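You operate a simulated robot arm through the tools that you are given. There is no shell and no other tool.

The job below is to be done with a simulated robot arm. You get a single attempt, and the scene is never put back.

TASK
Drain the cradle compressor's oil into the grey banded can.
Fine: spill nothing; leave the can on the drain ring, the cradle upright and locked, the drain plug closed. Set down upright: grey banded can.

Only the result counts: the job must be done as asked and must still hold three seconds after the hand-in. Knocking over, shifting, dropping, spilling or breaking anything else fails it.

THE ROBOT
A 7-joint arm with a fingered hand, fixed in place. Base frame: the origin is on the floor under the middle of its stand, x ahead of it, y to its left, z up. Lengths are in m, angles in degrees, forces in N, time in s.
It reaches about 1.333 m from its shoulder. Its first joint turns from -69.0 to 172.0 degrees. Payload 5 kg.
The tool frame sits at the grasp point between the pads (the TCP): z along the fingers, y along the line on which they close. The tips reach 0.032 m beyond it. The gripper opens to 0.16 m; its body begins 0.089 m behind the TCP. The gripper is a hand of 3 fingers: y runs from the thumb to the fingers, the wrist lies at [0, 0, -0.252] in the tool frame, and closing takes about 1.5 s.
Orientation is that of the tool frame in the base frame, as a unit quaternion [x, y, z, w]. With the fingers straight down and closing along the base's y, the tool's x points along the base's -x, its y along +y and its z along -z.

THE INTERFACE
- The arm moves only by the tool servo_tool. Its argument "motion" is a list of rows, each a list of 7 numbers: the shift along the tool's x, y, z in units of 250 mm (1.0 is 250 mm), then the turn, a rotation vector about the tool's x, y, z in units of 60 degrees (1.0 is 60 degrees), then the gripper command, from -1 (fully open) to 1 (shut), values between in proportion. In form: [[tx, ty, tz, wx, wy, wz, jaw], ...]. A call has 1 to 20 rows; each row is the pose to reach, as a shift and turn from the pose commanded when the call began, along the tool's axes at that moment. A call with a number of a shift or a turn outside -1 to 1 is refused whole. Each row takes 0.2 s and may step no farther than 0.05 m and 8.6 degrees from the row before; otherwise, or with a gripper value out of range, the whole call is refused. A pose out of reach is approached as far as the arm can. The call stops where the force on the tool passes 90 N (or 10 N more than at its start, if that is more) or the arm is blocked; 0.2 s more then pass. The fingers move at their own pace (about 0.108 m/s each) and stop on an object; they squeeze with about 28 N. The grip force told is the motor's: it shows also when the fingers shut on nothing. Time passes only in rows, and 0.2 s behind the last, so rows that repeat a pose let the fingers close. It gives the time, the measured TCP pose, the force on the tool (base axes), the opening and the grip force at its end, in the units of the frame above (readings bear some noise), with the torque about the TCP (base axes, N m) and any sound that the robot's microphone picked up.
- Cameras (640 x 400 px; columns grow to the right, rows downward): "scene" is fixed at [0.3909, -0.6467, 1.3739]; the picture's right is [0.25, -0.97, 0.00], its down [-0.24, -0.06, -0.97] and it looks along [0.94, 0.24, -0.25] (base axes); focal length 214 px, centre (320, 200). "wrist" rides on the gripper at [0.065, -0.004, -0.116] in the tool frame; the picture's right is [0.06, 1.00, 0.00], its down [-0.87, 0.05, -0.49] and it looks along [-0.49, 0.03, 0.87] (tool axes); focal length 261 px, centre (320, 200). There is no depth. A picture from a camera that has moved, and an enlarged one, comes with that camera's place and axes in the base frame and with its lens. The place of the scene camera against the robot may be out by one fixed shift of up to 0.018 m in any direction.
- get_image(camera): a new picture of that camera. The clock stands still meanwhile.
- raise_lower(by): slides the trunk up (or, below 0, down) by that many m; the arm rides with it, the base frame stays. It gives what a move gives, with no picture.
- hand_shape(shape): the hand has 3 fingers and takes this shape, open, in about a second: jaw (thumb against the fingers, like two jaws); tri (thumb and two fingers); tip (a fingertip pinch); poke (one finger out to press); point (the index stretched); flat (the hand flat); cup (the hand cupped); fist (a fist). The gripper value then closes the fingers along that shape, each until it touches; the sizes above hold for jaw. It gives what a move gives, with no picture.
- inspect(camera, box): a new picture of the part [left, top, right, bottom] of that camera's present view, enlarged. The clock stands still meanwhile.
- close_job(): hands the job in; it is judged then, once.

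Nothing tells you positions but the pictures and the camera data. Unless the task says otherwise, let go and move clear before handing in.

The tools are called after "Emit:" as name(argument=value, ...) on one line, values as JSON. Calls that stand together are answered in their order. servo_tool: Moves the arm, as the interface text tells. Its arguments: {"type":"object","properties":{"motion":{"type":"array"}},"required":["motion"]} The other tools are called the same way: raise_lower (by) moves the trunk up or down; hand_shape (shape) gives the hand a shape; get_image (camera) takes a picture; inspect (camera, box) takes an enlarged picture of a part of a camera's view; close_job () hands the job in.

At the start:

```text
t: 0.0
tcp_pos: [0.6372, -0.4841, 1.3289]
ee_rot: [0.0, 1.0, -0.001, 0.0]
wrist_force: [0.3, 0.7, -0.4]
torque: [-0.06, 0.01, -0.01]
grip_width: 0.1597
finger_force: 0.1
shape: jaw
trunk travel left (down, up): [-0.8, 0.14]
```

scene: 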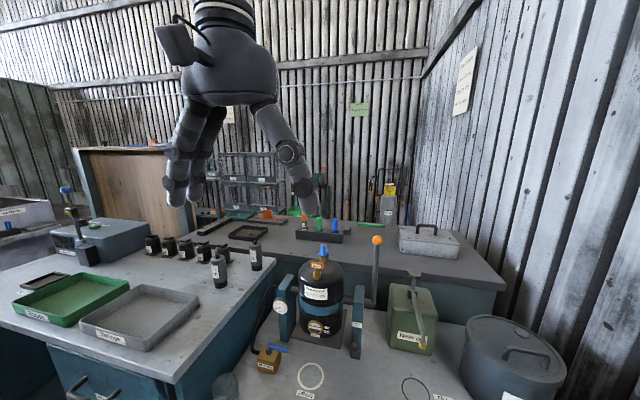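
wrist: 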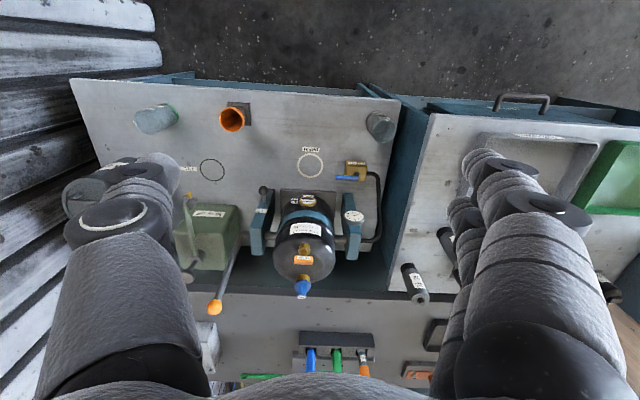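

I see a bench with a black compressor in a blue cradle, a drain ring in front of it, several cans and a lever. I'll look closer at labels and parts before moving anything.

Emit:
inspect(camera="scene", box=[220, 220, 400, 400])

Emit:
inspect(camera="wrist", box=[120, 90, 280, 190])

Emit:
inspect(camera="wrist", box=[240, 90, 420, 202])

Emit:
inspect(camera="wrist", box=[160, 170, 420, 332])

Emit:
inspect(camera="scene", box=[360, 220, 640, 400])

```text
2.22 times, centred on (310, 310) of scene
camera zoom: at [0.3909, -0.6467, 1.3739], right [0.25, -0.97, 0.0], down [-0.24, -0.06, -0.97], along [0.94, 0.24, -0.25], focal length 477 px, centre (342, -44)
```

zoom: 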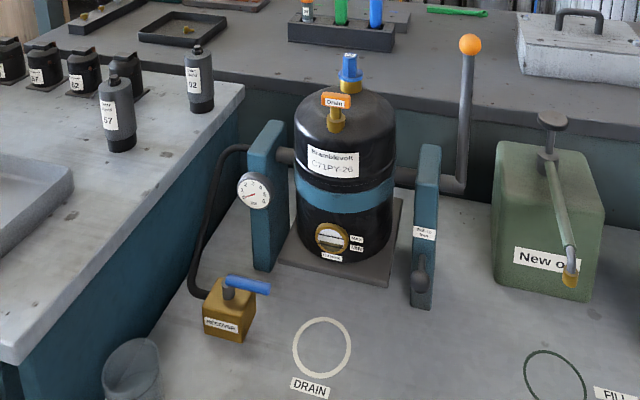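

```text
4.00 times, centred on (200, 140) of wrist
camera zoom: at [0.5711, -0.4898, 1.4437], right [-0.06, 1.0, 0.0], down [0.87, 0.05, 0.49], along [0.49, 0.03, -0.87], focal length 1043 px, centre (800, 440)
```

zoom: 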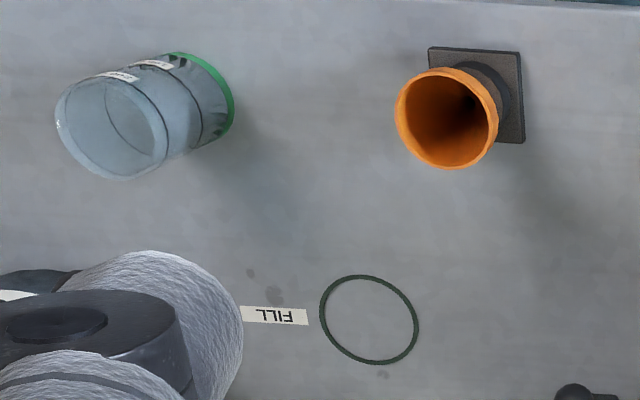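

```text
3.56 times, centred on (330, 146) of wrist
camera zoom: at [0.5711, -0.4898, 1.4437], right [-0.06, 1.0, 0.0], down [0.87, 0.05, 0.49], along [0.49, 0.03, -0.87], focal length 927 px, centre (284, 392)
```

zoom: 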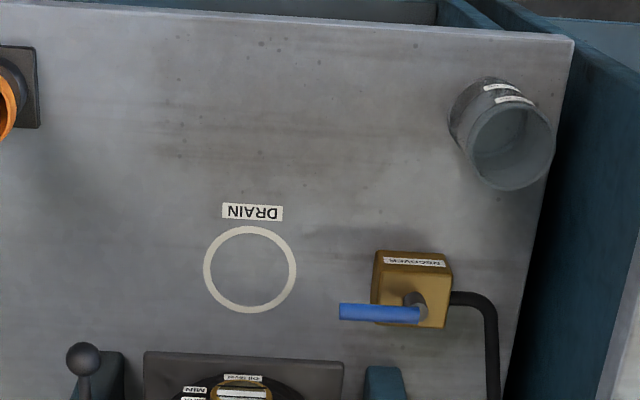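

```text
2.46 times, centred on (290, 251) of wrist
camera zoom: at [0.5711, -0.4898, 1.4437], right [-0.06, 1.0, 0.0], down [0.87, 0.05, 0.49], along [0.49, 0.03, -0.87], focal length 642 px, centre (394, 74)
```

zoom: 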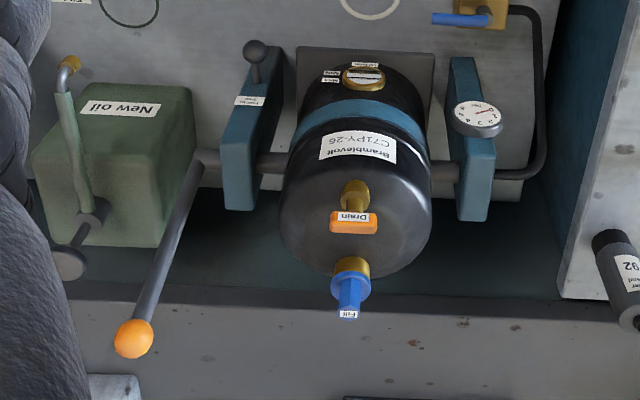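

```text
2.22 times, centred on (500, 310) of scene
camera zoom: at [0.3909, -0.6467, 1.3739], right [0.25, -0.97, 0.0], down [-0.24, -0.06, -0.97], along [0.94, 0.24, -0.25], focal length 477 px, centre (-80, -44)
```

zoom: 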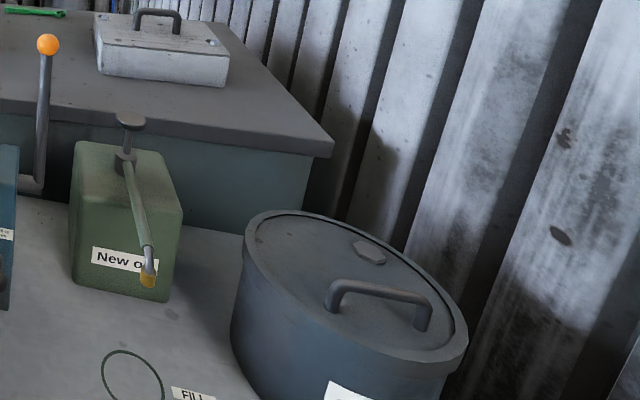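

The compressor has an orange "Drain" cap and a blue "Fill" plug on top, a pressure gauge, a "Recover" valve and a pull-latch. I'll read the labels and the wall notices before acting.

Emit:
inspect(camera="scene", box=[440, 40, 490, 125])

Emit:
inspect(camera="scene", box=[340, 95, 380, 120])

Emit:
inspect(camera="scene", box=[210, 95, 260, 130])

Emit:
inspect(camera="wrist", box=[360, 100, 400, 150])

Emit:
inspect(camera="wrist", box=[240, 180, 300, 220])

Emit:
inspect(camera="wrist", box=[335, 195, 375, 225])

Emit:
inspect(camera="scene", box=[295, 235, 375, 345])

Emit:
inspect(camera="scene", box=[240, 280, 310, 380])

```text
4.71 times, centred on (465, 82) of scene
camera zoom: at [0.3909, -0.6467, 1.3739], right [0.25, -0.97, 0.0], down [-0.24, -0.06, -0.97], along [0.94, 0.24, -0.25], focal length 1009 px, centre (-362, 753)
```

zoom: 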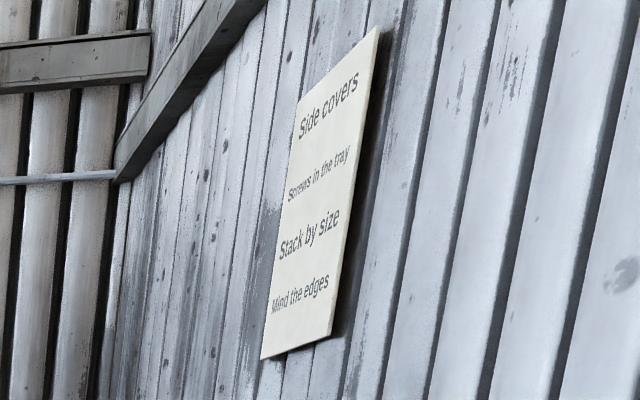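

```text
16.00 times, centred on (360, 108) of scene
camera zoom: at [0.3909, -0.6467, 1.3739], right [0.25, -0.97, 0.0], down [-0.24, -0.06, -0.97], along [0.94, 0.24, -0.25], focal length 3432 px, centre (-320, 1680)
```

zoom: 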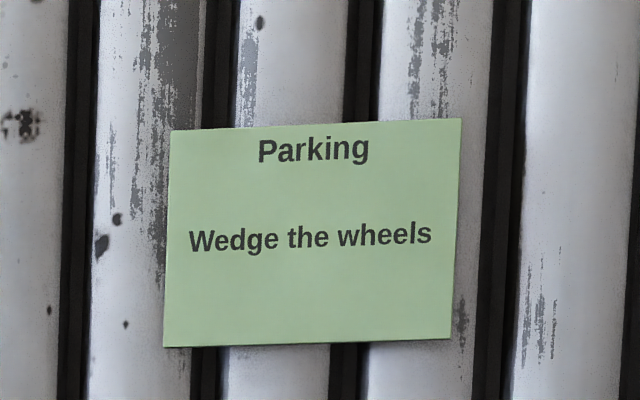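

```text
11.43 times, centred on (235, 112) of scene
camera zoom: at [0.3909, -0.6467, 1.3739], right [0.25, -0.97, 0.0], down [-0.24, -0.06, -0.97], along [0.94, 0.24, -0.25], focal length 2451 px, centre (1291, 1200)
```

zoom: 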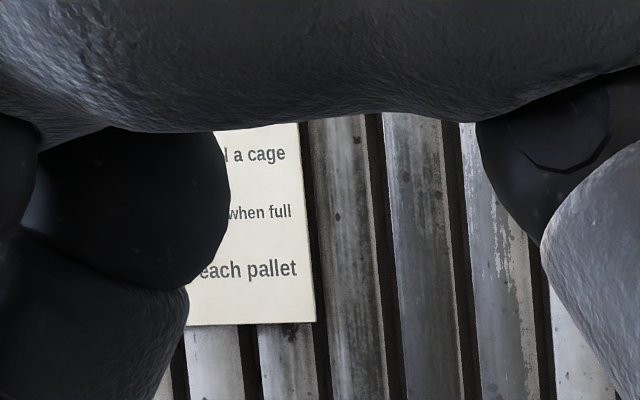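

```text
8.00 times, centred on (380, 125) of wrist
camera zoom: at [0.5711, -0.4898, 1.4437], right [-0.06, 1.0, 0.0], down [0.87, 0.05, 0.49], along [0.49, 0.03, -0.87], focal length 2085 px, centre (-160, 800)
```

zoom: 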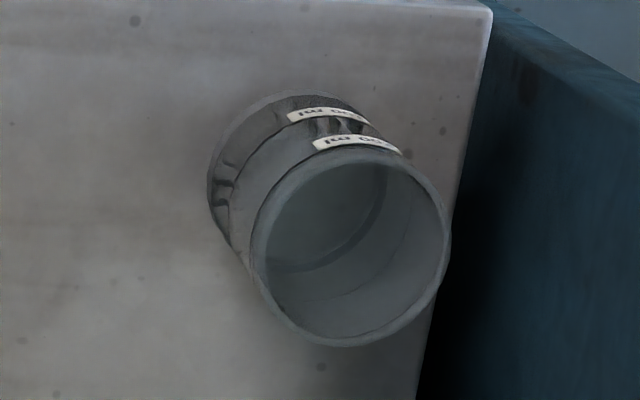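

```text
10.00 times, centred on (270, 200) of wrist
camera zoom: at [0.5711, -0.4898, 1.4437], right [-0.06, 1.0, 0.0], down [0.87, 0.05, 0.49], along [0.49, 0.03, -0.87], focal length 2606 px, centre (820, 200)
```

zoom: 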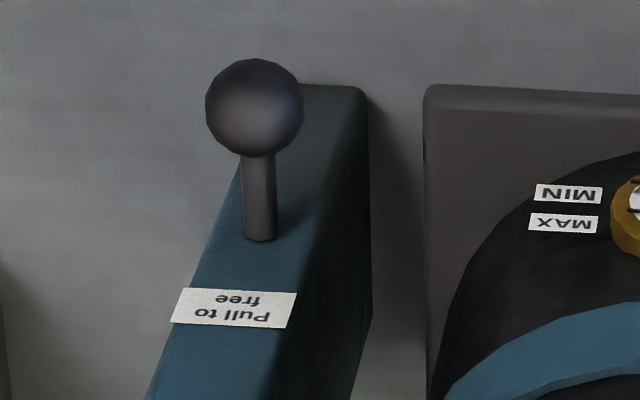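

```text
13.33 times, centred on (355, 210) of wrist
camera zoom: at [0.5711, -0.4898, 1.4437], right [-0.06, 1.0, 0.0], down [0.87, 0.05, 0.49], along [0.49, 0.03, -0.87], focal length 3475 px, centre (-147, 67)
```

zoom: 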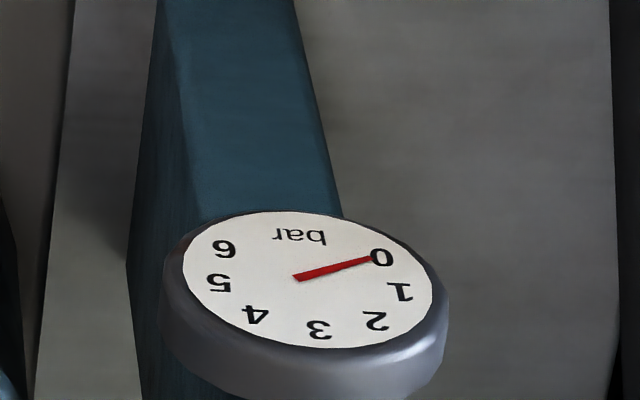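

```text
3.64 times, centred on (335, 290) of scene
camera zoom: at [0.3909, -0.6467, 1.3739], right [0.25, -0.97, 0.0], down [-0.24, -0.06, -0.97], along [0.94, 0.24, -0.25], focal length 780 px, centre (266, -127)
```

zoom: 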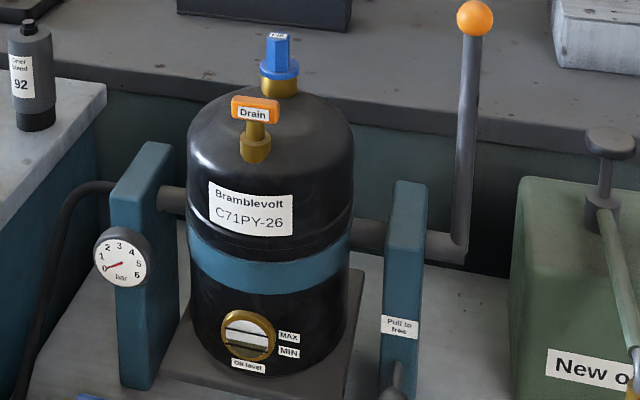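

```text
4.00 times, centred on (275, 330) of scene
camera zoom: at [0.3909, -0.6467, 1.3739], right [0.25, -0.97, 0.0], down [-0.24, -0.06, -0.97], along [0.94, 0.24, -0.25], focal length 858 px, centre (500, -320)
```

zoom: 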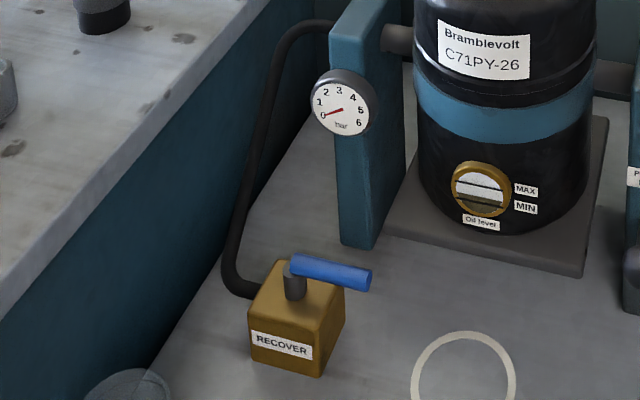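

The gauge already reads 0 bar, so no recovery is needed. I take the bench at z≈0.72, the drain ring near (0.86, -0.50) and the candidate grey can near (0.72, -0.325). I'll move for a second wrist view to triangulate.

Emit:
servo_tool(motion=[[0.09, 0.056, 0.12, 0, 0, 0, -1], [0.18, 0.112, 0.24, 0, 0, 0, -1], [0.27, 0.168, 0.36, 0, 0, 0, -1], [0.36, 0.224, 0.48, 0, 0, 0, -1], [0.45, 0.28, 0.6, 0, 0, 0, -1], [0.548, 0.336, 0.72, 0, 0, 0, -1], [0.548, 0.336, 0.72, 0, 0, 0, -1]])

Emit:
get_image(camera="wrist")

Emit:
get_image(camera="scene")

```text
t: 1.6
tcp_pos: [0.4964, -0.401, 1.1477]
ee_rot: [0.0, 1.0, 0.001, 0.0]
wrist_force: [0.1, -0.6, -0.3]
torque: [-0.02, -0.04, 0.01]
grip_width: 0.1601
finger_force: 0.1
shape: jaw
trunk travel left (down, up): [-0.8, 0.14]
```

```text
taken
camera wrist: at [0.4314, -0.4054, 1.2634], right [-0.06, 1.0, 0.0], down [0.87, 0.05, 0.49], along [0.49, 0.03, -0.87], focal length 261 px, centre (320, 200)
```

wrist: 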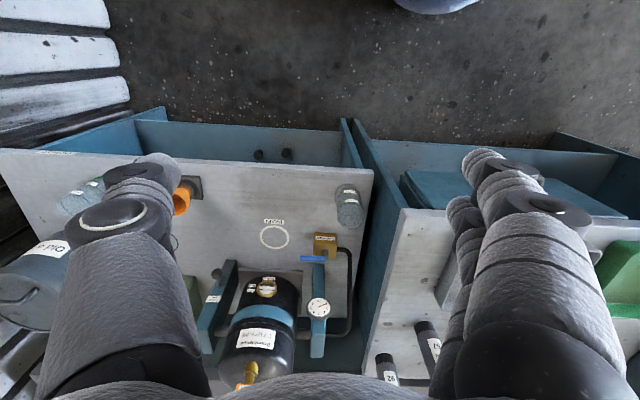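

```text
taken
```

scene: 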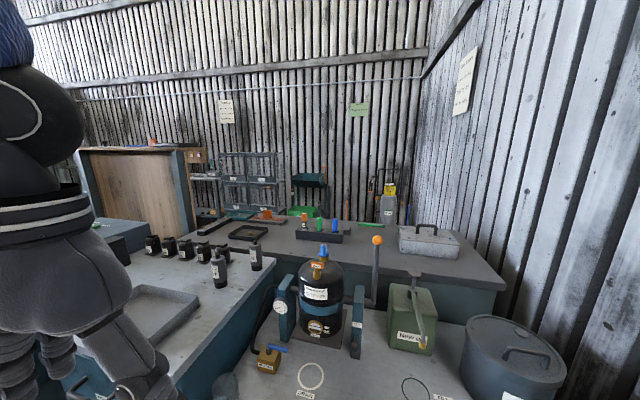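

The wrist view now shows both cans, the ring, the valve and the cradle; I'll enlarge these for triangulation.

Emit:
inspect(camera="wrist", box=[240, 170, 400, 270])

Emit:
inspect(camera="wrist", box=[180, 250, 372, 370])

Emit:
inspect(camera="wrist", box=[320, 175, 376, 245])

Emit:
inspect(camera="wrist", box=[50, 150, 210, 250])

Emit:
inspect(camera="scene", box=[215, 95, 240, 125])

```text
4.00 times, centred on (320, 220) of wrist
camera zoom: at [0.4314, -0.4054, 1.2634], right [-0.06, 1.0, 0.0], down [0.87, 0.05, 0.49], along [0.49, 0.03, -0.87], focal length 1043 px, centre (320, 120)
```

zoom: 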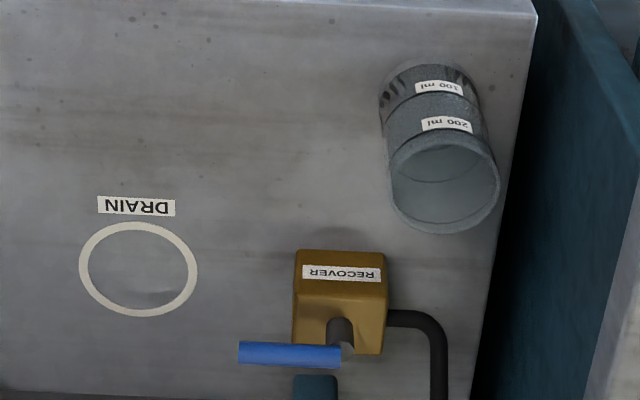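

```text
3.33 times, centred on (276, 310) of wrist
camera zoom: at [0.4314, -0.4054, 1.2634], right [-0.06, 1.0, 0.0], down [0.87, 0.05, 0.49], along [0.49, 0.03, -0.87], focal length 869 px, centre (467, -167)
```

zoom: 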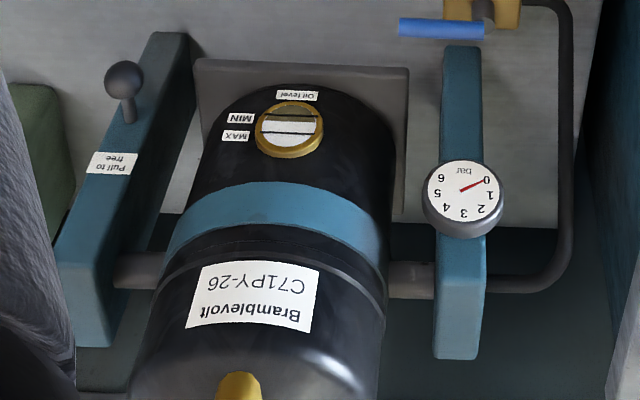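

```text
5.71 times, centred on (348, 210) of wrist
camera zoom: at [0.4314, -0.4054, 1.2634], right [-0.06, 1.0, 0.0], down [0.87, 0.05, 0.49], along [0.49, 0.03, -0.87], focal length 1489 px, centre (160, 143)
```

zoom: 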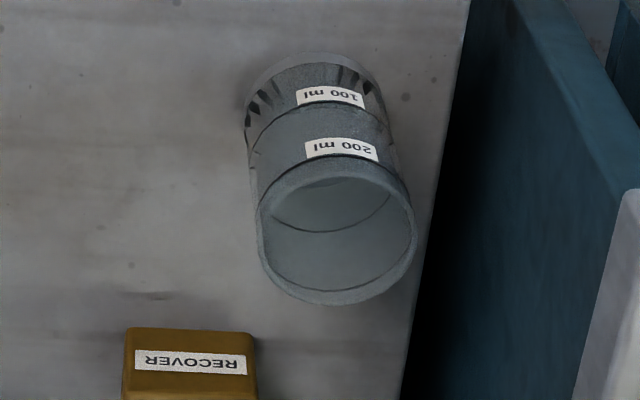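

```text
4.00 times, centred on (130, 200) of wrist
camera zoom: at [0.4314, -0.4054, 1.2634], right [-0.06, 1.0, 0.0], down [0.87, 0.05, 0.49], along [0.49, 0.03, -0.87], focal length 1043 px, centre (1080, 200)
```

zoom: 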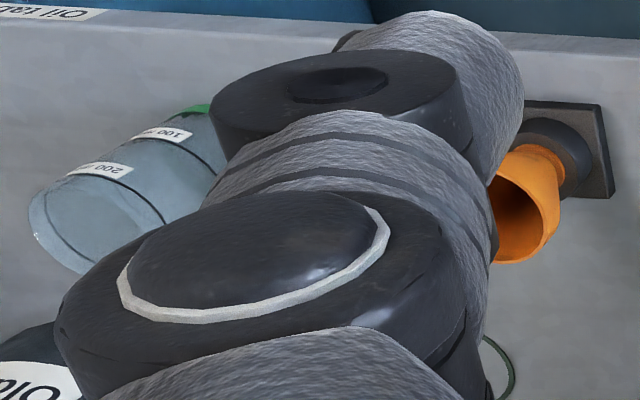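

```text
13.33 times, centred on (228, 110) of scene
camera zoom: at [0.3909, -0.6467, 1.3739], right [0.25, -0.97, 0.0], down [-0.24, -0.06, -0.97], along [0.94, 0.24, -0.25], focal length 2860 px, centre (1553, 1400)
```

zoom: 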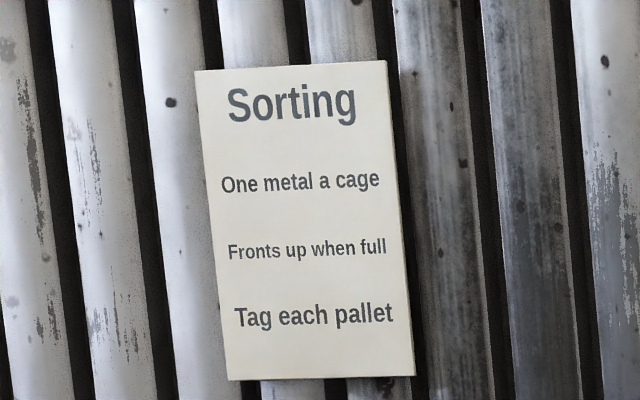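

The gauge shows 0, the grey can (100/200 ml marks) stands at about (0.730, -0.321, rim z 0.794), the ring at (0.872, -0.501, 0.70), the latch knob at (0.911, -0.626, 0.80) and the lever ball at (1.01, -0.67, 1.10). The second bench crowds the can on its +y side, so I'll turn the hand to close along x, tilted from the -y side.

Emit:
servo_tool(motion=[[-0.0667, -0.0667, 0.033, -0.0326, -0.0326, -0.1218, -1], [-0.1333, -0.1333, 0.066, -0.0653, -0.0653, -0.2436, -1], [-0.2, -0.2, 0.1, -0.0979, -0.0979, -0.3655, -1], [-0.2667, -0.2667, 0.133, -0.1305, -0.1305, -0.4873, -1], [-0.3333, -0.3333, 0.166, -0.1632, -0.1632, -0.6091, -1], [-0.4, -0.4, 0.2, -0.1958, -0.1958, -0.7309, -1], [-0.4, -0.4, 0.2, -0.1958, -0.1958, -0.7309, -1]])

Emit:
servo_tool(motion=[[0, 0, 0, -0.0326, -0.0326, -0.1218, -1], [0, 0, 0, -0.0653, -0.0653, -0.2436, -1], [0, 0, 0, -0.0979, -0.0979, -0.3655, -1], [0, 0, 0, -0.1305, -0.1305, -0.4873, -1], [0, 0, 0, -0.1632, -0.1632, -0.6091, -1], [0, 0, 0, -0.1958, -0.1958, -0.7309, -1], [0, 0, 0, -0.1958, -0.1958, -0.7309, -1]])

Emit:
get_image(camera="wrist")

Emit:
get_image(camera="scene")

```text
t: 3.2
tcp_pos: [0.6012, -0.5027, 1.0999]
ee_rot: [-0.373, 0.917, 0.101, 0.1]
wrist_force: [0.8, -0.2, -0.6]
torque: [0.0, -0.01, 0.0]
grip_width: 0.1599
finger_force: 0.1
shape: jaw
trunk travel left (down, up): [-0.8, 0.14]
```

```text
t: 4.8
tcp_pos: [0.5978, -0.5006, 1.0975]
ee_rot: [0.683, -0.682, -0.184, -0.184]
wrist_force: [0.0, -0.7, 0.0]
torque: [0.01, 0.01, -0.02]
grip_width: 0.1599
finger_force: 0.0
shape: jaw
trunk travel left (down, up): [-0.8, 0.14]
```

```text
taken
camera wrist: at [0.6031, -0.6158, 1.1658], right [-1.0, -0.05, -0.03], down [-0.05, 0.51, 0.86], along [-0.03, 0.86, -0.51], focal length 261 px, centre (320, 200)
```

wrist: 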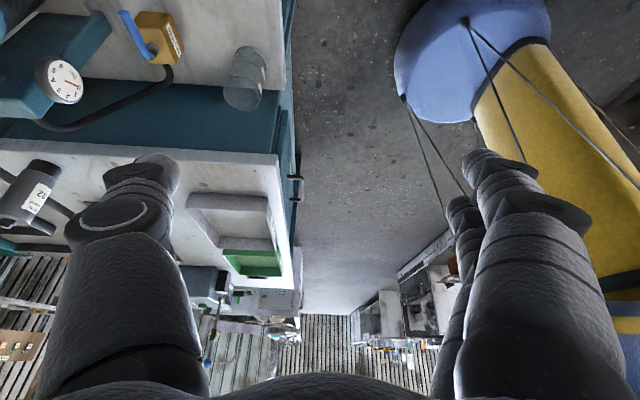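

```text
taken
```

scene: 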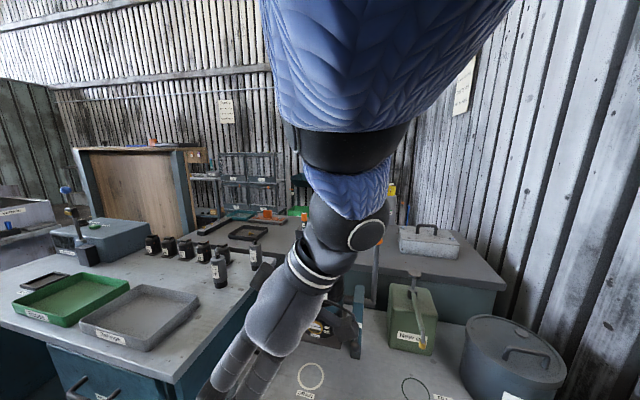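

The hand is yawed with the can in view; I'll zoom on it to refine its position from this angle.

Emit:
inspect(camera="wrist", box=[200, 30, 296, 120])

Emit:
inspect(camera="wrist", box=[0, 0, 320, 200])

```text
4.44 times, centred on (248, 75) of wrist
camera zoom: at [0.6031, -0.6158, 1.1658], right [-1.0, -0.05, -0.03], down [-0.05, 0.51, 0.86], along [-0.03, 0.86, -0.51], focal length 1158 px, centre (640, 756)
```

zoom: 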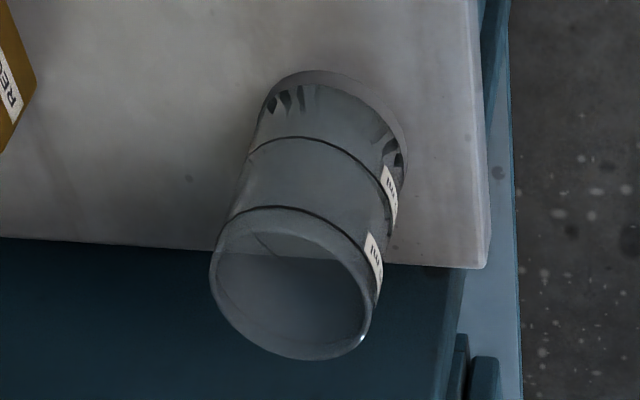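

```text
2.00 times, centred on (160, 100) of wrist
camera zoom: at [0.6031, -0.6158, 1.1658], right [-1.0, -0.05, -0.03], down [-0.05, 0.51, 0.86], along [-0.03, 0.86, -0.51], focal length 521 px, centre (640, 400)
```

zoom: 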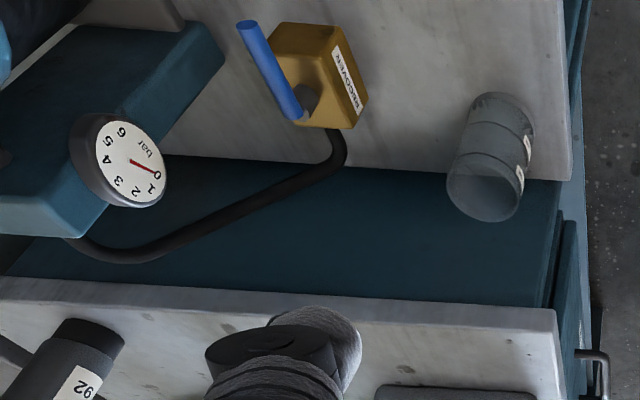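

The can's position is confirmed at (0.7305, -0.3245). I'll move to a stand-off along the tilted approach, with the fingers part closed to stay clear of the valve.

Emit:
servo_tool(motion=[[0.008, -0.07, 0.13, 0, 0, 0, -0.35], [0.016, -0.15, 0.27, 0, 0, 0, -0.35], [0.024, -0.22, 0.41, 0, 0, 0, -0.35], [0.032, -0.3, 0.55, 0, 0, 0, -0.35], [0.041, -0.37, 0.69, 0, 0, 0, -0.35], [0.049, -0.45, 0.83, 0, 0, 0, -0.35], [0.057, -0.522, 0.96, 0, 0, 0, -0.35], [0.057, -0.522, 0.96, 0, 0, 0, -0.35], [0.057, -0.522, 0.96, 0, 0, 0, -0.35]])

Emit:
get_image(camera="wrist")

Emit:
get_image(camera="scene")

```text
t: 6.8
tcp_pos: [0.7307, -0.392, 0.8842]
ee_rot: [-0.683, 0.683, 0.183, 0.182]
wrist_force: [0.1, -0.4, 0.4]
torque: [0.01, 0.05, 0.02]
grip_width: 0.1082
finger_force: 0.1
shape: jaw
trunk travel left (down, up): [-0.8, 0.14]
```

```text
taken
camera wrist: at [0.7337, -0.507, 0.9517], right [-1.0, -0.05, -0.03], down [-0.05, 0.51, 0.86], along [-0.03, 0.86, -0.51], focal length 261 px, centre (320, 200)
```

wrist: 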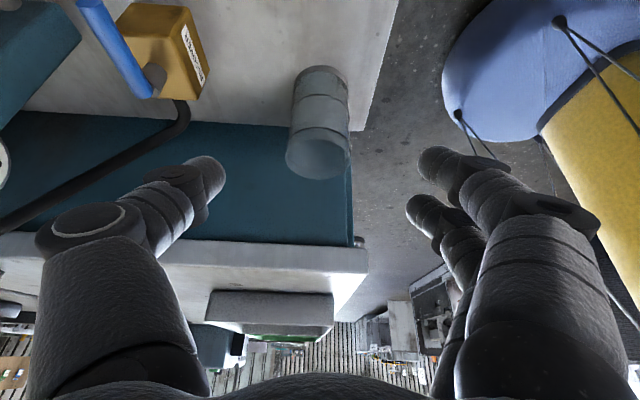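

```text
taken
```

scene: 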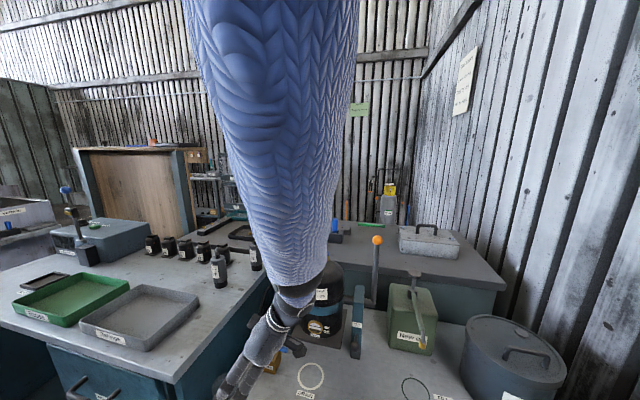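

The can sits centred between the thumb and the two fingers. I'll advance along the approach direction in two steps.

Emit:
servo_tool(motion=[[-0.002, 0, 0.1, 0, 0, 0, -0.35], [-0.004, 0, 0.2, 0, 0, 0, -0.35], [-0.006, 0, 0.3, 0, 0, 0, -0.35], [-0.008, 0, 0.4, 0, 0, 0, -0.35], [-0.008, 0, 0.4, 0, 0, 0, -0.35]])

Emit:
get_image(camera="wrist")

Emit:
inspect(camera="scene", box=[180, 300, 340, 400])

```text
t: 8.0
tcp_pos: [0.6952, -0.3528, 0.8629]
ee_rot: [-0.682, 0.684, 0.183, 0.183]
wrist_force: [-0.2, 0.4, 0.3]
torque: [0.0, 0.01, 0.03]
grip_width: 0.1082
finger_force: 0.1
shape: jaw
out of reach, approached as far as the arm can: row 1, 2, 3, 4, 5
trunk travel left (down, up): [-0.8, 0.14]
```

```text
taken
camera wrist: at [0.6998, -0.4682, 0.9306], right [-1.0, -0.05, -0.03], down [-0.05, 0.51, 0.86], along [-0.03, 0.86, -0.51], focal length 261 px, centre (320, 200)
```

wrist: 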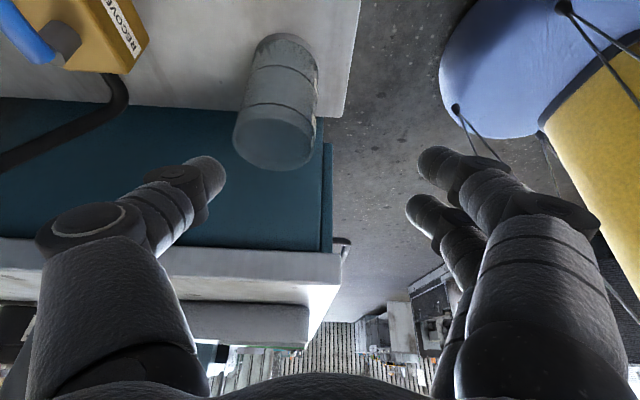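

```text
4.00 times, centred on (260, 350) of scene
camera zoom: at [0.3909, -0.6467, 1.3739], right [0.25, -0.97, 0.0], down [-0.24, -0.06, -0.97], along [0.94, 0.24, -0.25], focal length 858 px, centre (560, -400)
```

zoom: 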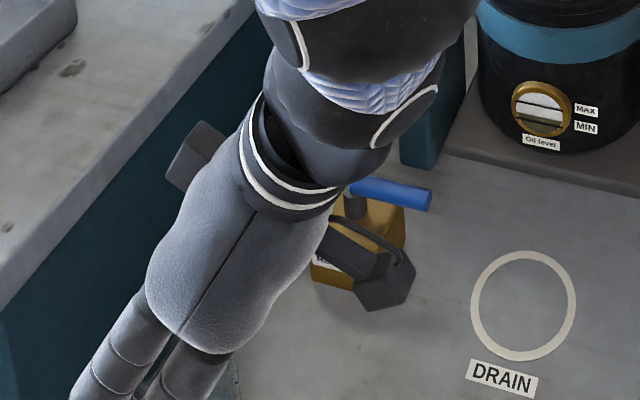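

The forward pose is out of reach with the trunk this high, so I'll back off, lift the arm, and lower the trunk to bring the shoulder down.

Emit:
servo_tool(motion=[[-0.1, 0, -0.17, 0, 0, 0, -0.35], [-0.2, 0, -0.34, 0, 0, 0, -0.35], [-0.3, 0, -0.51, 0, 0, 0, -0.35], [-0.4, 0, -0.68, 0, 0, 0, -0.35], [-0.5, 0, -0.85, 0, 0, 0, -0.35], [-0.58, 0, -0.99, 0, 0, 0, -0.35], [-0.58, 0, -0.99, 0, 0, 0, -0.35]])

```text
t: 9.6
tcp_pos: [0.698, -0.3537, 1.1476]
ee_rot: [-0.682, 0.683, 0.184, 0.183]
wrist_force: [0.5, 0.3, 0.3]
torque: [0.02, -0.03, 0.01]
grip_width: 0.1083
finger_force: 0.0
shape: jaw
trunk travel left (down, up): [-0.8, 0.14]
```

Emit:
raise_lower(by=-0.22)

Emit:
servo_tool(motion=[[-0.08, 0, -0.14, 0, 0, 0, -0.35], [-0.16, 0, -0.28, 0, 0, 0, -0.35], [-0.24, 0, -0.42, 0, 0, 0, -0.35], [-0.32, 0, -0.56, 0, 0, 0, -0.35], [-0.4, 0, -0.693, 0, 0, 0, -0.35], [-0.4, 0, -0.693, 0, 0, 0, -0.35]])

Emit:
raise_lower(by=-0.2)

Emit:
get_image(camera="wrist")

Emit:
get_image(camera="scene")

```text
t: 11.9
tcp_pos: [0.6976, -0.3533, 0.9281]
ee_rot: [-0.682, 0.684, 0.183, 0.183]
wrist_force: [-0.1, -0.9, 0.4]
torque: [0.0, 0.0, 0.01]
grip_width: 0.108
finger_force: 0.0
shape: jaw
trunk travel left (down, up): [-0.58, 0.36]
```

```text
t: 13.3
tcp_pos: [0.6991, -0.3532, 1.1284]
ee_rot: [-0.683, 0.683, 0.184, 0.183]
wrist_force: [-0.1, 0.1, -0.2]
torque: [0.01, -0.01, -0.02]
grip_width: 0.1078
finger_force: 0.0
shape: jaw
trunk travel left (down, up): [-0.58, 0.36]
```

```text
t: 15.5
tcp_pos: [0.698, -0.3537, 0.9282]
ee_rot: [-0.683, 0.683, 0.182, 0.183]
wrist_force: [-0.4, -0.1, -0.3]
torque: [0.0, 0.01, 0.01]
grip_width: 0.1084
finger_force: 0.0
shape: jaw
trunk travel left (down, up): [-0.38, 0.56]
```

```text
taken
camera wrist: at [0.7022, -0.4678, 0.9957], right [-1.0, -0.05, -0.03], down [-0.05, 0.51, 0.86], along [-0.03, 0.86, -0.51], focal length 261 px, centre (320, 200)
```

wrist: 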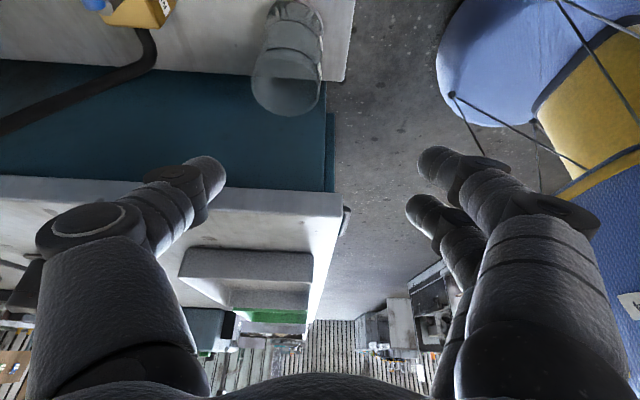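

```text
taken
```

scene: 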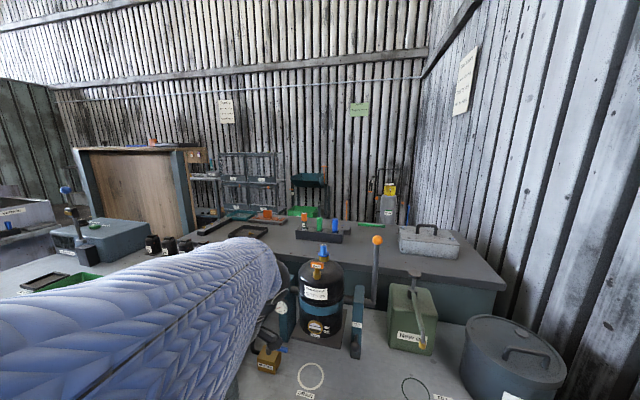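

Trunk is now 0.42 m lower. Moving to the stand-off in front of the can and then partly in.

Emit:
servo_tool(motion=[[0.072, -0.043, 0.076, 0, 0, 0, -0.35], [0.144, -0.086, 0.151, 0, 0, 0, -0.35], [0.216, -0.129, 0.227, 0, 0, 0, -0.35], [0.216, -0.129, 0.327, 0, 0, 0, -0.35], [0.216, -0.129, 0.427, 0, 0, 0, -0.35], [0.216, -0.129, 0.427, 0, 0, 0, -0.35]])

Emit:
get_image(camera="wrist")

Emit:
inspect(camera="scene", box=[180, 300, 340, 400])

```text
t: 16.9
tcp_pos: [0.73, -0.3459, 0.8096]
ee_rot: [-0.683, 0.683, 0.183, 0.183]
wrist_force: [0.7, -0.3, -0.4]
torque: [0.01, 0.0, -0.02]
grip_width: 0.1081
finger_force: 0.0
shape: jaw
trunk travel left (down, up): [-0.38, 0.56]
```

```text
taken
camera wrist: at [0.7344, -0.4608, 0.877], right [-1.0, -0.05, -0.03], down [-0.05, 0.51, 0.86], along [-0.03, 0.86, -0.51], focal length 261 px, centre (320, 200)
```

wrist: 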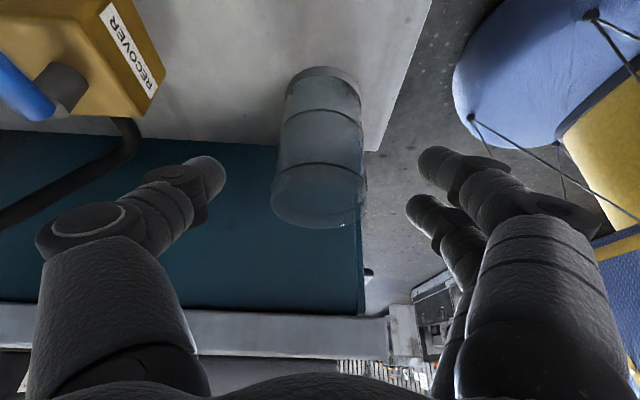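

```text
4.00 times, centred on (260, 350) of scene
camera zoom: at [0.3909, -0.6467, 1.3739], right [0.25, -0.97, 0.0], down [-0.24, -0.06, -0.97], along [0.94, 0.24, -0.25], focal length 858 px, centre (560, -400)
```

zoom: 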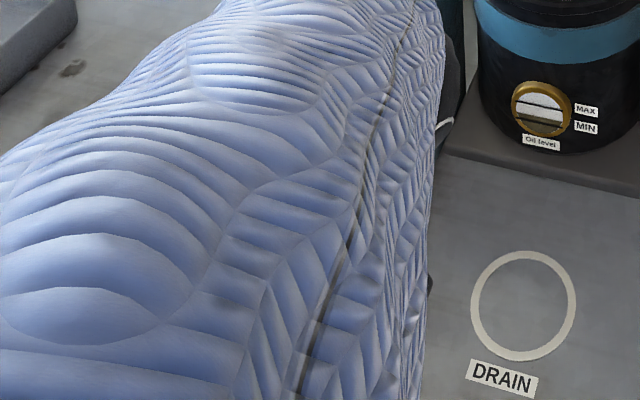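

The can is centred between the fingers and there's no contact so far. I'll go in the last 5 cm and close.

Emit:
servo_tool(motion=[[0, 0, 0.07, 0, 0, 0, -0.35], [0, 0, 0.14, 0, 0, 0, -0.35], [0, 0, 0.2, 0, 0, 0, -0.35], [0, 0, 0.2, 0, 0, 0, -0.35]])

Emit:
get_image(camera="wrist")

```text
t: 17.9
tcp_pos: [0.7314, -0.3204, 0.7644]
ee_rot: [0.683, -0.683, -0.183, -0.184]
wrist_force: [0.7, -0.3, 0.5]
torque: [-0.03, 0.03, 0.02]
grip_width: 0.1083
finger_force: 0.0
shape: jaw
trunk travel left (down, up): [-0.38, 0.56]
```

```text
taken
camera wrist: at [0.735, -0.4353, 0.8333], right [-1.0, -0.05, -0.03], down [-0.05, 0.51, 0.86], along [-0.03, 0.86, -0.51], focal length 261 px, centre (320, 200)
```

wrist: 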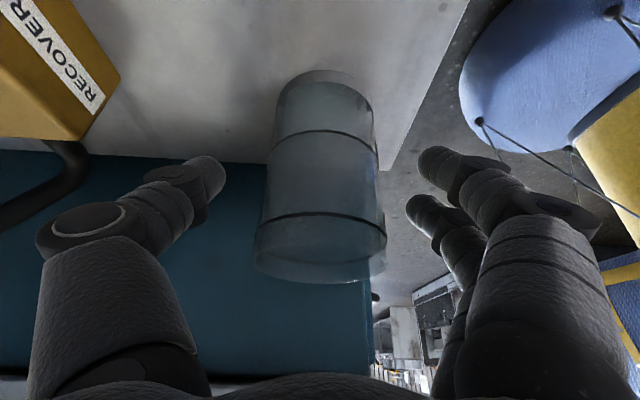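

The can is between the pads at mid height. Closing the fingers.

Emit:
servo_tool(motion=[[0, 0, 0, 0, 0, 0, -0.2], [0, 0, 0, 0, 0, 0, 0.0], [0, 0, 0, 0, 0, 0, 0.15], [0, 0, 0, 0, 0, 0, 0.25], [0, 0, 0, 0, 0, 0, 0.35], [0, 0, 0, 0, 0, 0, 0.6], [0, 0, 0, 0, 0, 0, 1], [0, 0, 0, 0, 0, 0, 1], [0, 0, 0, 0, 0, 0, 1], [0, 0, 0, 0, 0, 0, 1]])

Emit:
get_image(camera="wrist")

```text
t: 20.1
tcp_pos: [0.7317, -0.3213, 0.7667]
ee_rot: [0.683, -0.683, -0.182, -0.183]
wrist_force: [-0.5, 0.5, -0.1]
torque: [-0.01, 0.01, 0.02]
grip_width: 0.0455
finger_force: 28.2
shape: jaw
trunk travel left (down, up): [-0.38, 0.56]
```

```text
taken
camera wrist: at [0.7351, -0.4354, 0.8333], right [-1.0, -0.05, -0.03], down [-0.05, 0.51, 0.86], along [-0.03, 0.86, -0.51], focal length 261 px, centre (320, 200)
```

wrist: 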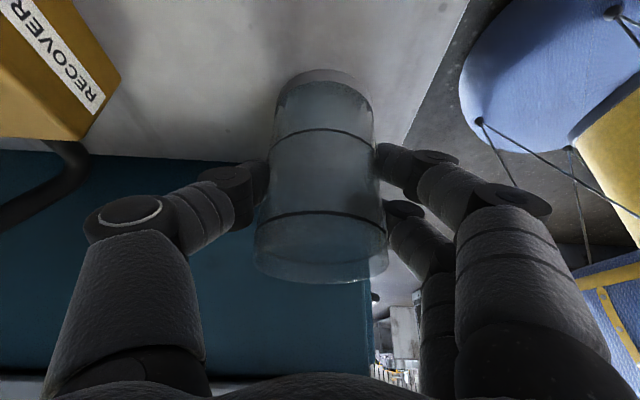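

Grip force 28 N with the can held between thumb and fingers. Lifting 10 cm straight up.

Emit:
servo_tool(motion=[[-0.04, 0, -0.07, 0, 0, 0, 1], [-0.08, 0, -0.14, 0, 0, 0, 1], [-0.12, 0, -0.21, 0, 0, 0, 1], [-0.16, 0, -0.28, 0, 0, 0, 1], [-0.2, 0, -0.346, 0, 0, 0, 1], [-0.2, 0, -0.346, 0, 0, 0, 1]])

Emit:
get_image(camera="wrist")

```text
t: 21.5
tcp_pos: [0.7305, -0.3214, 0.8653]
ee_rot: [-0.683, 0.684, 0.183, 0.183]
wrist_force: [-0.6, -0.3, -1.6]
torque: [-0.01, 0.01, 0.02]
grip_width: 0.0454
finger_force: 28.1
shape: jaw
trunk travel left (down, up): [-0.38, 0.56]
```

```text
taken
camera wrist: at [0.7342, -0.436, 0.9323], right [-1.0, -0.05, -0.03], down [-0.05, 0.51, 0.86], along [-0.03, 0.86, -0.51], focal length 261 px, centre (320, 200)
```

wrist: 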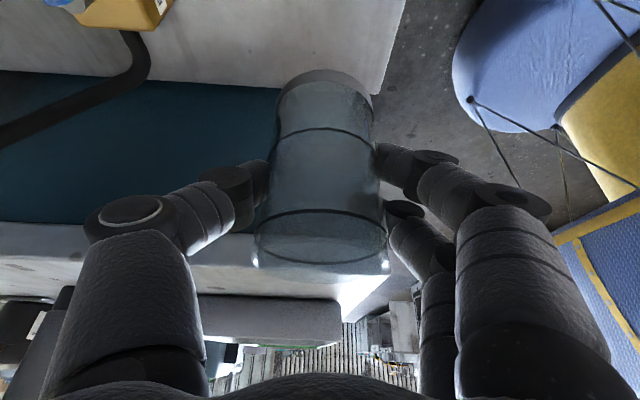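

The can came up cleanly. I'll carry it higher toward (0.70, -0.42) while yawing the hand, so it can approach the ring from the robot's side with the fingers clear of the valve handle and latch knob.

Emit:
servo_tool(motion=[[0.035, 0.02, -0.07, 0.0451, 0, 0.0782, 1], [0.071, 0.041, -0.14, 0.0903, 0, 0.1564, 1], [0.106, 0.061, -0.21, 0.1354, 0, 0.2345, 1], [0.141, 0.081, -0.281, 0.1805, 0, 0.3127, 1], [0.177, 0.102, -0.351, 0.2257, 0, 0.3909, 1], [0.212, 0.122, -0.421, 0.2708, 0, 0.4691, 1], [0.212, 0.122, -0.421, 0.2708, 0, 0.4691, 1]])

Emit:
servo_tool(motion=[[0, 0, 0, 0.0451, 0, 0.0782, 1], [0, 0, 0, 0.0903, 0, 0.1564, 1], [0, 0, 0, 0.1354, 0, 0.2345, 1], [0, 0, 0, 0.1805, 0, 0.3127, 1], [0, 0, 0, 0.2257, 0, 0.3909, 1], [0, 0, 0, 0.2708, 0, 0.4691, 1], [0, 0, 0, 0.2708, 0, 0.4691, 1]])

Emit:
get_image(camera="wrist")

Emit:
get_image(camera="scene")

```text
t: 23.1
tcp_pos: [0.7002, -0.4196, 0.9309]
ee_rot: [-0.464, 0.847, 0.124, 0.227]
wrist_force: [0.0, -0.9, -2.0]
torque: [0.01, -0.01, 0.0]
grip_width: 0.0455
finger_force: 27.3
shape: jaw
trunk travel left (down, up): [-0.38, 0.56]
```

```text
t: 24.7
tcp_pos: [0.7003, -0.4205, 0.9309]
ee_rot: [-0.208, 0.943, 0.056, 0.253]
wrist_force: [-0.5, 0.6, -1.8]
torque: [0.01, 0.03, 0.0]
grip_width: 0.0452
finger_force: 28.1
shape: jaw
trunk travel left (down, up): [-0.38, 0.56]
```

```text
taken
camera wrist: at [0.5984, -0.4724, 0.9972], right [-0.47, 0.88, -0.03], down [0.44, 0.26, 0.86], along [0.77, 0.39, -0.51], focal length 261 px, centre (320, 200)
```

wrist: 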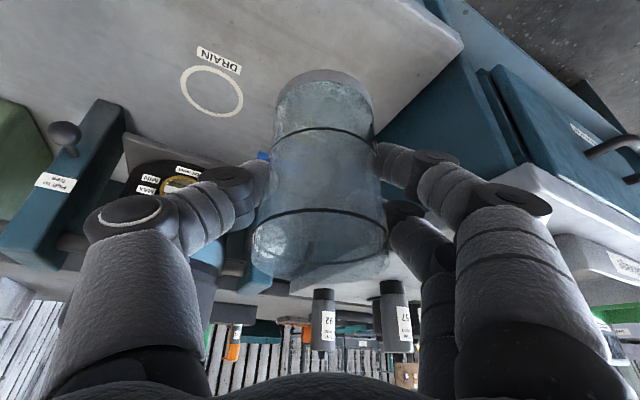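

```text
taken
```

scene: 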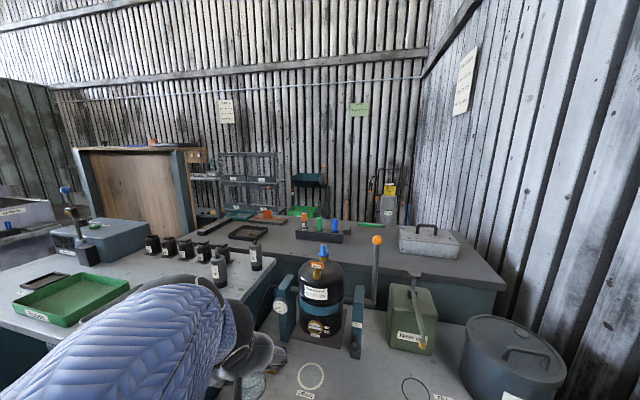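

The can is held upright and the ring reads at (0.870, -0.501) again. Let me look at the hand and the surroundings before moving in.

Emit:
inspect(camera="scene", box=[200, 280, 360, 400])

Emit:
inspect(camera="wrist", box=[0, 40, 320, 240])

```text
3.33 times, centred on (280, 340) of scene
camera zoom: at [0.3909, -0.6467, 1.3739], right [0.25, -0.97, 0.0], down [-0.24, -0.06, -0.97], along [0.94, 0.24, -0.25], focal length 715 px, centre (453, -267)
```

zoom: 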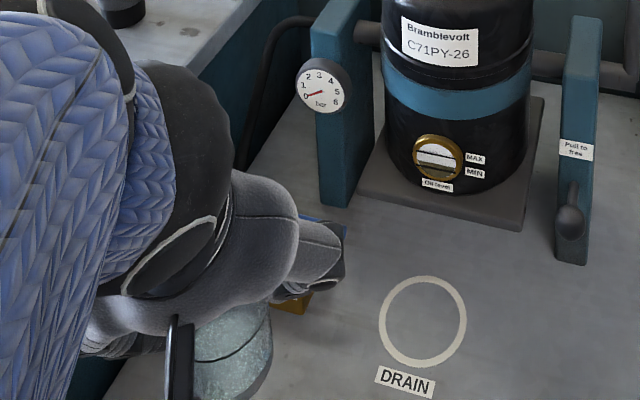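

```text
2.00 times, centred on (160, 140) of wrist
camera zoom: at [0.5984, -0.4724, 0.9972], right [-0.47, 0.88, -0.03], down [0.44, 0.26, 0.86], along [0.77, 0.39, -0.51], focal length 521 px, centre (640, 320)
```

zoom: 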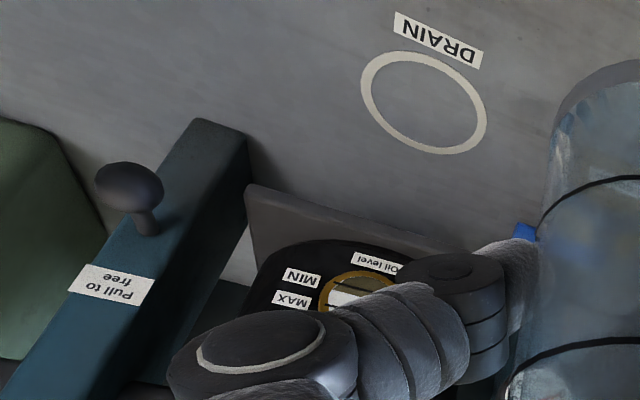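

Clear path. I'll bring the can over the ring at (0.868, -0.503) with its base about 6 cm up, then check the clearances.

Emit:
servo_tool(motion=[[-0.028, -0.105, 0.073, 0, 0, 0, 1], [-0.057, -0.21, 0.147, 0, 0, 0, 1], [-0.085, -0.314, 0.22, 0, 0, 0, 1], [-0.113, -0.419, 0.293, 0, 0, 0, 1], [-0.137, -0.46, 0.365, 0, 0, 0, 1], [-0.16, -0.5, 0.436, 0, 0, 0, 1], [-0.184, -0.54, 0.508, 0, 0, 0, 1], [-0.208, -0.581, 0.579, 0, 0, 0, 1], [-0.208, -0.581, 0.579, 0, 0, 0, 1]])

Emit:
get_image(camera="wrist")

Emit:
inspect(camera="scene", box=[200, 260, 400, 400])

```text
t: 26.7
tcp_pos: [0.8688, -0.5026, 0.8301]
ee_rot: [-0.209, 0.943, 0.057, 0.252]
wrist_force: [0.4, -0.2, -2.4]
torque: [0.02, 0.02, 0.01]
grip_width: 0.0453
finger_force: 28.0
shape: jaw
trunk travel left (down, up): [-0.38, 0.56]
```

```text
taken
camera wrist: at [0.7667, -0.5555, 0.8978], right [-0.47, 0.88, -0.03], down [0.44, 0.26, 0.86], along [0.77, 0.39, -0.51], focal length 261 px, centre (320, 200)
```

wrist: 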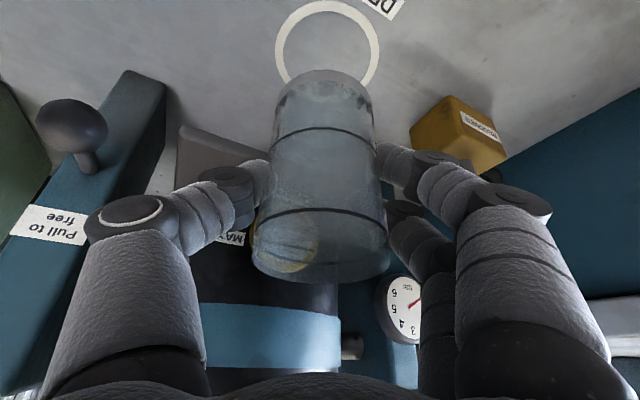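

```text
2.86 times, centred on (300, 330) of scene
camera zoom: at [0.3909, -0.6467, 1.3739], right [0.25, -0.97, 0.0], down [-0.24, -0.06, -0.97], along [0.94, 0.24, -0.25], focal length 613 px, centre (377, -171)
```

zoom: 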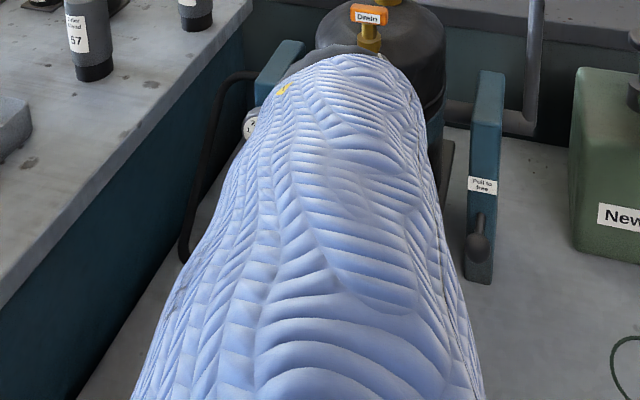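

The can hangs over the ring with the latch knob and valve handle close on either side. I'll lower part way while nudging to (0.864, -0.505) for clearance, and look again.

Emit:
servo_tool(motion=[[0.032, 0, 0.043, 0, 0, 0, 1], [0.064, 0, 0.087, 0, 0, 0, 1], [0.095, 0.002, 0.13, 0, 0, 0, 1], [0.095, 0.002, 0.13, 0, 0, 0, 1]])

Emit:
get_image(camera="wrist")

```text
t: 27.7
tcp_pos: [0.8644, -0.5031, 0.7907]
ee_rot: [-0.209, 0.943, 0.056, 0.253]
wrist_force: [0.5, 0.7, -1.5]
torque: [0.01, 0.01, 0.04]
grip_width: 0.0449
finger_force: 28.0
shape: jaw
trunk travel left (down, up): [-0.38, 0.56]
```

```text
taken
camera wrist: at [0.762, -0.5562, 0.8581], right [-0.47, 0.88, -0.03], down [0.44, 0.26, 0.86], along [0.77, 0.39, -0.51], focal length 261 px, centre (320, 200)
```

wrist: 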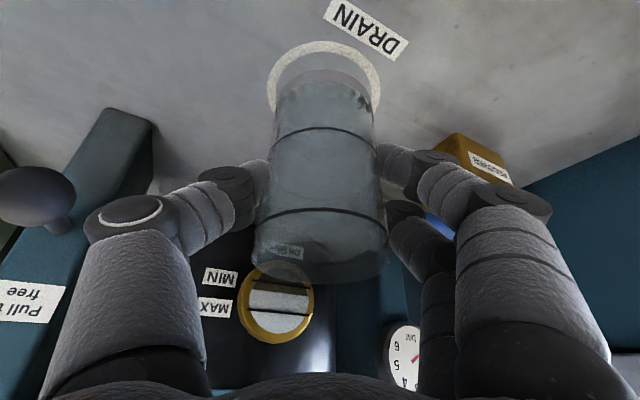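

Emit:
inspect(camera="wrist", box=[370, 120, 530, 260])

Emit:
inspect(camera="wrist", box=[0, 120, 280, 300])

```text
2.86 times, centred on (450, 190) of wrist
camera zoom: at [0.762, -0.5562, 0.8581], right [-0.47, 0.88, -0.03], down [0.44, 0.26, 0.86], along [0.77, 0.39, -0.51], focal length 745 px, centre (-51, 229)
```

zoom: 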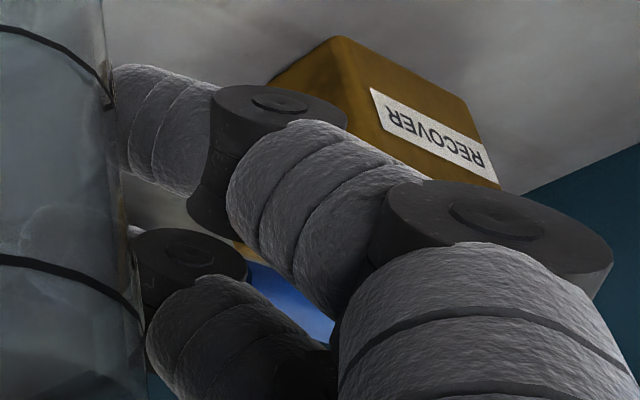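

```text
2.22 times, centred on (140, 210) of wrist
camera zoom: at [0.762, -0.5562, 0.8581], right [-0.47, 0.88, -0.03], down [0.44, 0.26, 0.86], along [0.77, 0.39, -0.51], focal length 579 px, centre (720, 178)
```

zoom: 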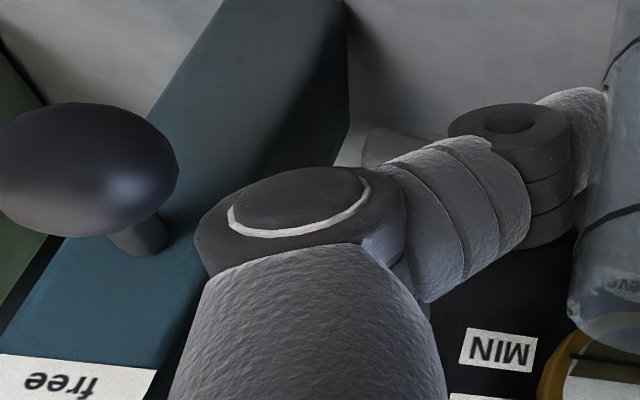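

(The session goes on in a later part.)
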